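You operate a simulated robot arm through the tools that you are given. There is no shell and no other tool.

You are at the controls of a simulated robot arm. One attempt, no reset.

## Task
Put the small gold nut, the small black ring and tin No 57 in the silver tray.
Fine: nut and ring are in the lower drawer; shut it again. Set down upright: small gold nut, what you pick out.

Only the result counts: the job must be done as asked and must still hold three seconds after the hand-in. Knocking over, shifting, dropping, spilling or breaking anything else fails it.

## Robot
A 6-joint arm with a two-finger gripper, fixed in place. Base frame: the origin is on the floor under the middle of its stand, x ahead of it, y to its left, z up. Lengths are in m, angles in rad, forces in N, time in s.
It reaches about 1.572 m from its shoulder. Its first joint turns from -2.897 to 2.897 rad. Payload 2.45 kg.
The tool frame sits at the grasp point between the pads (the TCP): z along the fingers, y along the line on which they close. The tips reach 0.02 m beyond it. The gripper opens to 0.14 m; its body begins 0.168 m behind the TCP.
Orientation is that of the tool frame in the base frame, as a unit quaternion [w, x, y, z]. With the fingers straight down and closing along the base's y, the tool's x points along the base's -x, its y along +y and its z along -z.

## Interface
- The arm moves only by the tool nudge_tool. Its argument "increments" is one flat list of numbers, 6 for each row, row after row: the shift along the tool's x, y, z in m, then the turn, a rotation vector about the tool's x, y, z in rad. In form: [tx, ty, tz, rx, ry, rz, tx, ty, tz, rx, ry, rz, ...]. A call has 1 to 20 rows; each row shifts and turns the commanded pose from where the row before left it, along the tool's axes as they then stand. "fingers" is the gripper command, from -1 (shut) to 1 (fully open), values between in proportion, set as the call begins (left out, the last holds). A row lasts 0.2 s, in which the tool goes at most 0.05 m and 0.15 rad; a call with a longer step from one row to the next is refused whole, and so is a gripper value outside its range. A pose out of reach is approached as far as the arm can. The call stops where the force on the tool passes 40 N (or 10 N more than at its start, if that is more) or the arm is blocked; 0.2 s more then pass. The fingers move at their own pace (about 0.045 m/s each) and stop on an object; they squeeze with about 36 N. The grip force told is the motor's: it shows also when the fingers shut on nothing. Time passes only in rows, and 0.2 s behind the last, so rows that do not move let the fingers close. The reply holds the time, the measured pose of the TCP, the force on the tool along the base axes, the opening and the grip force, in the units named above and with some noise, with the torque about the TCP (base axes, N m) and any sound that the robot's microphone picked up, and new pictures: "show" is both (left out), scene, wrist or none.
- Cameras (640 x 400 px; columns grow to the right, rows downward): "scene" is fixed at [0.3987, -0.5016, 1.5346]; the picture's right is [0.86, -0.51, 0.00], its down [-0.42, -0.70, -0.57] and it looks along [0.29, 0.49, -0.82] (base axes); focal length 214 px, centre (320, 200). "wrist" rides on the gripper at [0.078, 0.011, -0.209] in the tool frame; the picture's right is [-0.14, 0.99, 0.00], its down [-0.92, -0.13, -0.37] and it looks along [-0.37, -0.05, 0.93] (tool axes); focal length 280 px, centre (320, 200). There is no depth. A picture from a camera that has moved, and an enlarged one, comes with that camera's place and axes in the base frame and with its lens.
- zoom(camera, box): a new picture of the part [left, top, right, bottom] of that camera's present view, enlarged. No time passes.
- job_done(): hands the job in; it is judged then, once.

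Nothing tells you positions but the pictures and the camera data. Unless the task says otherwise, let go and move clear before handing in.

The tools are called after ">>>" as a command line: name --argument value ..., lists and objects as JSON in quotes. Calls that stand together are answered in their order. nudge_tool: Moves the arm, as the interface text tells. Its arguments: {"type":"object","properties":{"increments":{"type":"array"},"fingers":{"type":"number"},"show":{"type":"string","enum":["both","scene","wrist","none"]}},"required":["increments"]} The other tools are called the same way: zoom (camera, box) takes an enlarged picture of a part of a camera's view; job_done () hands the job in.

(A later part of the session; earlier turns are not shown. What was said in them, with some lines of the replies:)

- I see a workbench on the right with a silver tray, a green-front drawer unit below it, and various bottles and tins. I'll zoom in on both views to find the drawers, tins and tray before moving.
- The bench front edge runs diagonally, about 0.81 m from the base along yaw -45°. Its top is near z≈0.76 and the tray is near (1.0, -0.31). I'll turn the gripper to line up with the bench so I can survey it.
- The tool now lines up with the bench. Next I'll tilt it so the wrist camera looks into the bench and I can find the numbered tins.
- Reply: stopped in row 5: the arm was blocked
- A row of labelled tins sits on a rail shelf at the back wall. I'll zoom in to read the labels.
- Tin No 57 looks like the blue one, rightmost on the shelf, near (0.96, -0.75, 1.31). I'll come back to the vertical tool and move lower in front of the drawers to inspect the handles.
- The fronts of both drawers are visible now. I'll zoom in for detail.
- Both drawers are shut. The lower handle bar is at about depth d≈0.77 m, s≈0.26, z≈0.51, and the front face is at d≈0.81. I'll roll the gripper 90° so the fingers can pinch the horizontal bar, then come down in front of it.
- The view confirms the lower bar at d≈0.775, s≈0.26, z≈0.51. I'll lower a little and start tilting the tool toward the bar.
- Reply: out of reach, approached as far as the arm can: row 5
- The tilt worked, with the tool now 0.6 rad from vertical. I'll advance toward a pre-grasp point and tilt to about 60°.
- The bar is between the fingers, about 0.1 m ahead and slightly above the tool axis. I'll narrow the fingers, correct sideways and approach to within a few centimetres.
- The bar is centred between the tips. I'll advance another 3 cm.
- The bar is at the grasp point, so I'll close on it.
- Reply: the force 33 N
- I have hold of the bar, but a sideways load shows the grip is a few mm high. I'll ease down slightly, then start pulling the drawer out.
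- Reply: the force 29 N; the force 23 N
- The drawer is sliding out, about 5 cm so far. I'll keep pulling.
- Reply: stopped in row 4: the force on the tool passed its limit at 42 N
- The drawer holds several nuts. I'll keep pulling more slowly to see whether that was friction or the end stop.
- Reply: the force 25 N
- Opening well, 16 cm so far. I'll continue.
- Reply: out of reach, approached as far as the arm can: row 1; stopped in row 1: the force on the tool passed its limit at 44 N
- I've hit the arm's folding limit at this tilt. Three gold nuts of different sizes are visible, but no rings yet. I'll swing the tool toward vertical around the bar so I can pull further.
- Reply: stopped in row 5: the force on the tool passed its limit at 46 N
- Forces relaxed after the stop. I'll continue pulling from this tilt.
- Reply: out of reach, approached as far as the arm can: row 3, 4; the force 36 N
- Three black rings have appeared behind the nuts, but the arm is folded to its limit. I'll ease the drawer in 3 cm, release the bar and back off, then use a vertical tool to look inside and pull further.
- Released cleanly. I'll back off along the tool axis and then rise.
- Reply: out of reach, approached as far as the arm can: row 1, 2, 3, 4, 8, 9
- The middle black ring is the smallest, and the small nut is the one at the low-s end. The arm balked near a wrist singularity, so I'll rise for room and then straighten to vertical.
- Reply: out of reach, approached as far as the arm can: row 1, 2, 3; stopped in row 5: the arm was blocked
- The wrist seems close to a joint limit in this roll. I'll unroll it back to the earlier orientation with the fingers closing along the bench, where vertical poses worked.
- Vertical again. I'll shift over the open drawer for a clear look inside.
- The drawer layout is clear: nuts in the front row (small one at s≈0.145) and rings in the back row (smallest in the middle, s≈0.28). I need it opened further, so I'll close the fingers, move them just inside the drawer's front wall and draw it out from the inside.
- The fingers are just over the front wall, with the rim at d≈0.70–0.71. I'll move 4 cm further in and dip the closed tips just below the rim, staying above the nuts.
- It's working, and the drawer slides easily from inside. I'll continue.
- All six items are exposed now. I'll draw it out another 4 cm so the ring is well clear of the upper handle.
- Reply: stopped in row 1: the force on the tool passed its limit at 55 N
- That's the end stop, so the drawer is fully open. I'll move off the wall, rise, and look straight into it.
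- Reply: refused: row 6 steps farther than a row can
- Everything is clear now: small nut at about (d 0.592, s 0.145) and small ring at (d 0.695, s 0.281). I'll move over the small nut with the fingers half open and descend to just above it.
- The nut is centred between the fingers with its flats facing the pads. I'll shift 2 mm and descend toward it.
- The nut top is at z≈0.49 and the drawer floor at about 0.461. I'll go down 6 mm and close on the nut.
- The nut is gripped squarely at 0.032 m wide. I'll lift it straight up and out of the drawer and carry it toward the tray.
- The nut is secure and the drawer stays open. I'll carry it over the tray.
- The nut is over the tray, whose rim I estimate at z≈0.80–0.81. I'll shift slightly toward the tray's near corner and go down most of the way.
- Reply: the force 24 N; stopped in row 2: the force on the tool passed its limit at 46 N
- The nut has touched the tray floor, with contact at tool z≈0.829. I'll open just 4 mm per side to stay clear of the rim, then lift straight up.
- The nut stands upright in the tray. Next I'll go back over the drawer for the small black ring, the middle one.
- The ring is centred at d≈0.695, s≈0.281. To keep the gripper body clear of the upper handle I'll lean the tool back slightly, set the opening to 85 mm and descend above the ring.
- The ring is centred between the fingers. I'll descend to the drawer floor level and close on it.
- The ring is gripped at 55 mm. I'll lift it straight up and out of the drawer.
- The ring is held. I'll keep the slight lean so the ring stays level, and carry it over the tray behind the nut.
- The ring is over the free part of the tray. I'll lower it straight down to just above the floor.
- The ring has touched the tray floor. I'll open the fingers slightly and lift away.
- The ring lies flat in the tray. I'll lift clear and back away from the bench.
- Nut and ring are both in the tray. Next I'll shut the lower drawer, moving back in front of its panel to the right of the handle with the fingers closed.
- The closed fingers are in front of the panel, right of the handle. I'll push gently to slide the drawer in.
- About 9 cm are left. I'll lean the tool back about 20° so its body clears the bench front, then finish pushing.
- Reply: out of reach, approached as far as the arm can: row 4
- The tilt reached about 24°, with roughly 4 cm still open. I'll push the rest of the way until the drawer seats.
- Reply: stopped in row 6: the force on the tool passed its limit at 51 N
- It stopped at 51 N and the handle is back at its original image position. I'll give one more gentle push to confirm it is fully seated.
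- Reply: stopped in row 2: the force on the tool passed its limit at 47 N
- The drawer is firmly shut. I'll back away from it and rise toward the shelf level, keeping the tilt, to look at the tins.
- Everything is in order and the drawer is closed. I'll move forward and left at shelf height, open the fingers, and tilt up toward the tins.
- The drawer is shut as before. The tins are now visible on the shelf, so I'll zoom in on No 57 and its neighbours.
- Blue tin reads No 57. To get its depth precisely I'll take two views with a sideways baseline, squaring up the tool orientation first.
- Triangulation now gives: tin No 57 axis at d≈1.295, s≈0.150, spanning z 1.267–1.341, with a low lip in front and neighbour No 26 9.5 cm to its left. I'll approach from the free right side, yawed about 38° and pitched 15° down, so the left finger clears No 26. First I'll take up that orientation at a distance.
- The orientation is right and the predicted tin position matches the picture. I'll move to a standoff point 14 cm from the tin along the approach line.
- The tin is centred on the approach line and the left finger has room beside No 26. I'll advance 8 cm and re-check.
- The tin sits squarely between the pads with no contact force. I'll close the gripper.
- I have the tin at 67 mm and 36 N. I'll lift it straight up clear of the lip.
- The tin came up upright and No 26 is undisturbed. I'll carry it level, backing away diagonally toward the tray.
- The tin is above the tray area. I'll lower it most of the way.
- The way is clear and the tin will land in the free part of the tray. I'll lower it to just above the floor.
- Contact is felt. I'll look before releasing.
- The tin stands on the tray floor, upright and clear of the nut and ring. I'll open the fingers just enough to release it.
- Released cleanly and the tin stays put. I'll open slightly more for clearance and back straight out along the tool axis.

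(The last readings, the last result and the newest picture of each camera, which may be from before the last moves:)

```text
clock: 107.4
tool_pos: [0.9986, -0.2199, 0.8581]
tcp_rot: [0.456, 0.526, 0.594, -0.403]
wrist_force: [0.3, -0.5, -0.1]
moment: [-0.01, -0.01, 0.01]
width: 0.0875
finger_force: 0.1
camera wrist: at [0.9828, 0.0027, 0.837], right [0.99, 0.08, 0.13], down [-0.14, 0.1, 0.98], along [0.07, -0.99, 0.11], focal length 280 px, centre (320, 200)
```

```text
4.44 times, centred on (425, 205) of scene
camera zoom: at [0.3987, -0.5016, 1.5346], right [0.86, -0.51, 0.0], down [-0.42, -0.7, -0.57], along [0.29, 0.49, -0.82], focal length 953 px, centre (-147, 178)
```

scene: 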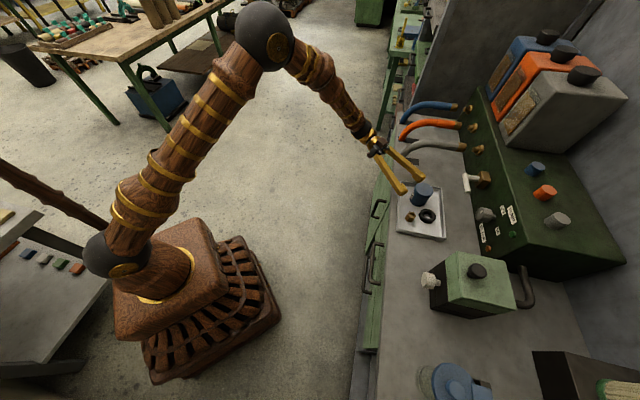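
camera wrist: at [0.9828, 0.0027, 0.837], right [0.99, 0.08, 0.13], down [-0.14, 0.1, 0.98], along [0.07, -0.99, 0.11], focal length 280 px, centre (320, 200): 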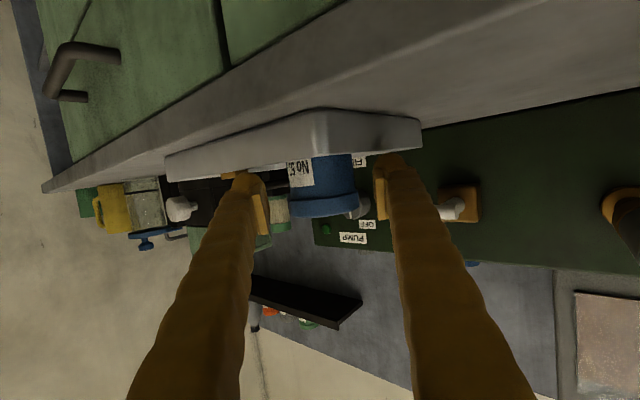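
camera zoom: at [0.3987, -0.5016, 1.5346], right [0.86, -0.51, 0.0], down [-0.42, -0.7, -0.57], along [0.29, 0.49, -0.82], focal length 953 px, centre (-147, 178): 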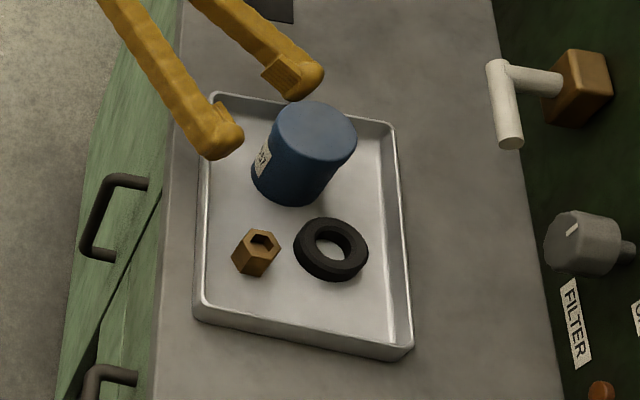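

The tin stands upright in the tray with the nut and ring. I'll back off further, rise clear, and take a final look.

>>> nudge_tool --increments '[0, 0, -0.03, 0, 0, 0, 0, 0, -0.03, 0, 0, 0, -0.0386, 0, -0.0104, 0, 0, 0, -0.0386, 0, -0.0104, 0, 0, 0, -0.0386, 0, -0.0104, 0, 0, 0, -0.0386, 0, -0.0104, 0, 0, 0, -0.0386, 0, -0.0104, 0, 0, 0]' --show "both"

>>> zoom --camera "scene" --box '[380, 160, 470, 260]'

>>> zoom --camera "scene" --box '[320, 180, 420, 380]'

>>> zoom --camera "wrist" --box '[60, 150, 360, 330]'

```text
clock: 109.0
tool_pos: [0.9921, -0.1596, 1.0725]
tcp_rot: [0.457, 0.525, 0.594, -0.402]
wrist_force: [0.2, 0.1, -0.3]
moment: [-0.03, 0.02, 0.0]
width: 0.0874
finger_force: 0.0
camera wrist: at [0.9751, 0.0629, 1.053], right [0.99, 0.08, 0.13], down [-0.14, 0.1, 0.98], along [0.07, -0.99, 0.11], focal length 280 px, centre (320, 200)
```

scene: 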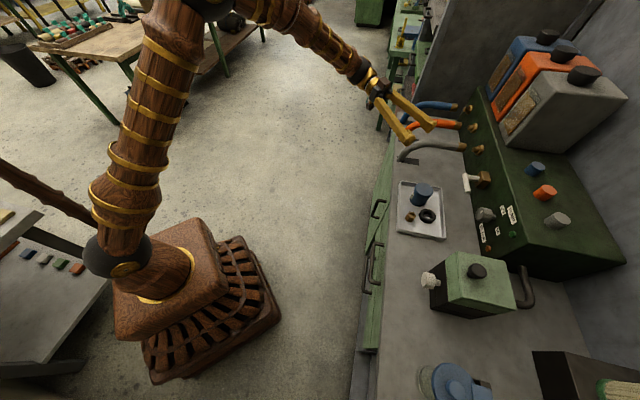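
wrist: 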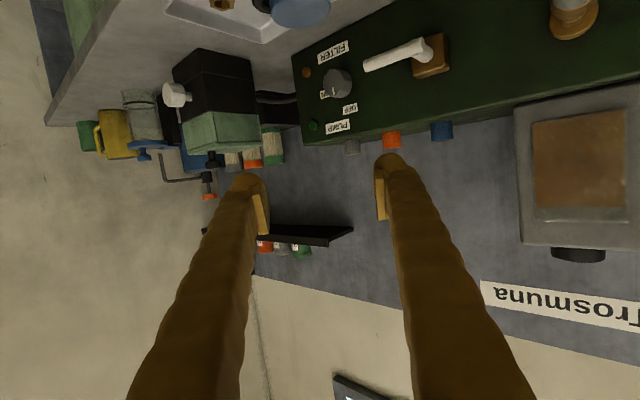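

```text
4.00 times, centred on (425, 210) of scene
camera zoom: at [0.3987, -0.5016, 1.5346], right [0.86, -0.51, 0.0], down [-0.42, -0.7, -0.57], along [0.29, 0.49, -0.82], focal length 858 px, centre (-100, 160)
```

zoom: 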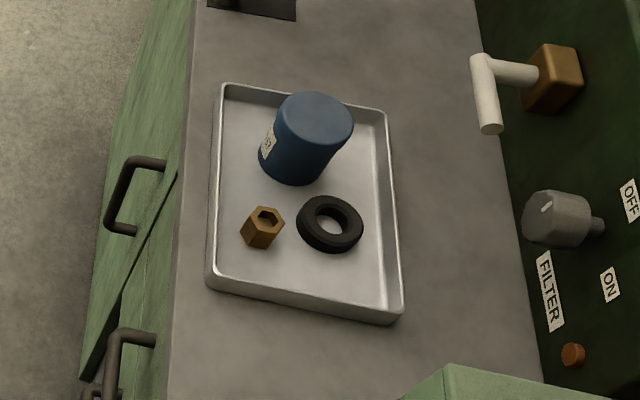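

```text
2.00 times, centred on (370, 280) of scene
camera zoom: at [0.3987, -0.5016, 1.5346], right [0.86, -0.51, 0.0], down [-0.42, -0.7, -0.57], along [0.29, 0.49, -0.82], focal length 429 px, centre (220, 40)
```

zoom: 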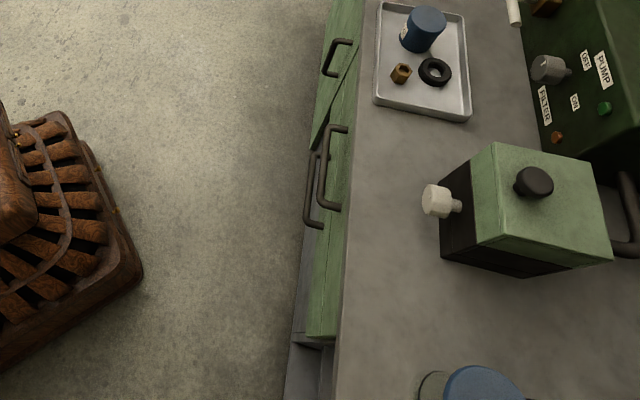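

```text
2.13 times, centred on (210, 240) of wrist
camera zoom: at [0.9751, 0.0629, 1.053], right [0.99, 0.08, 0.13], down [-0.14, 0.1, 0.98], along [0.07, -0.99, 0.11], focal length 598 px, centre (555, 115)
```

zoom: 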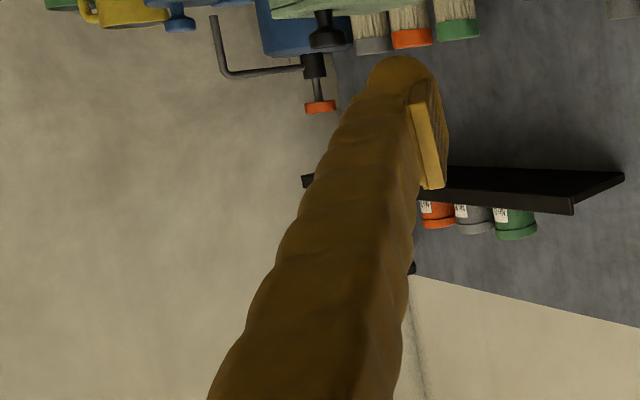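

All three items are in the silver tray: the nut upright, the ring flat and tin No 57 standing upright. The lower drawer is shut, the other tins are in place, and the arm is clear. I'm handing in the job.

>>> job_done

```text
The job is handed in.
```

The job is handed in. The small gold nut, the small black ring and tin No 57 are all in the silver tray.

- **Nut and tin:** both are standing upright. The tin's label read No 57 before I picked it up.
- **Ring:** it is the smallest of the three black rings in the drawer, and it lies flat next to the nut.
- **Lower drawer:** it is shut. I pushed until it stopped moving, and its handle is back where it started in the picture.
- **Everything else:** as far as the pictures show, nothing else moved on the bench. The tins still visible on the shelf are in place. The nuts and rings left in the drawer rode along when I opened and closed it.

The gripper has let go and is clear of the bench. The hand-in gave no verdict on the result.
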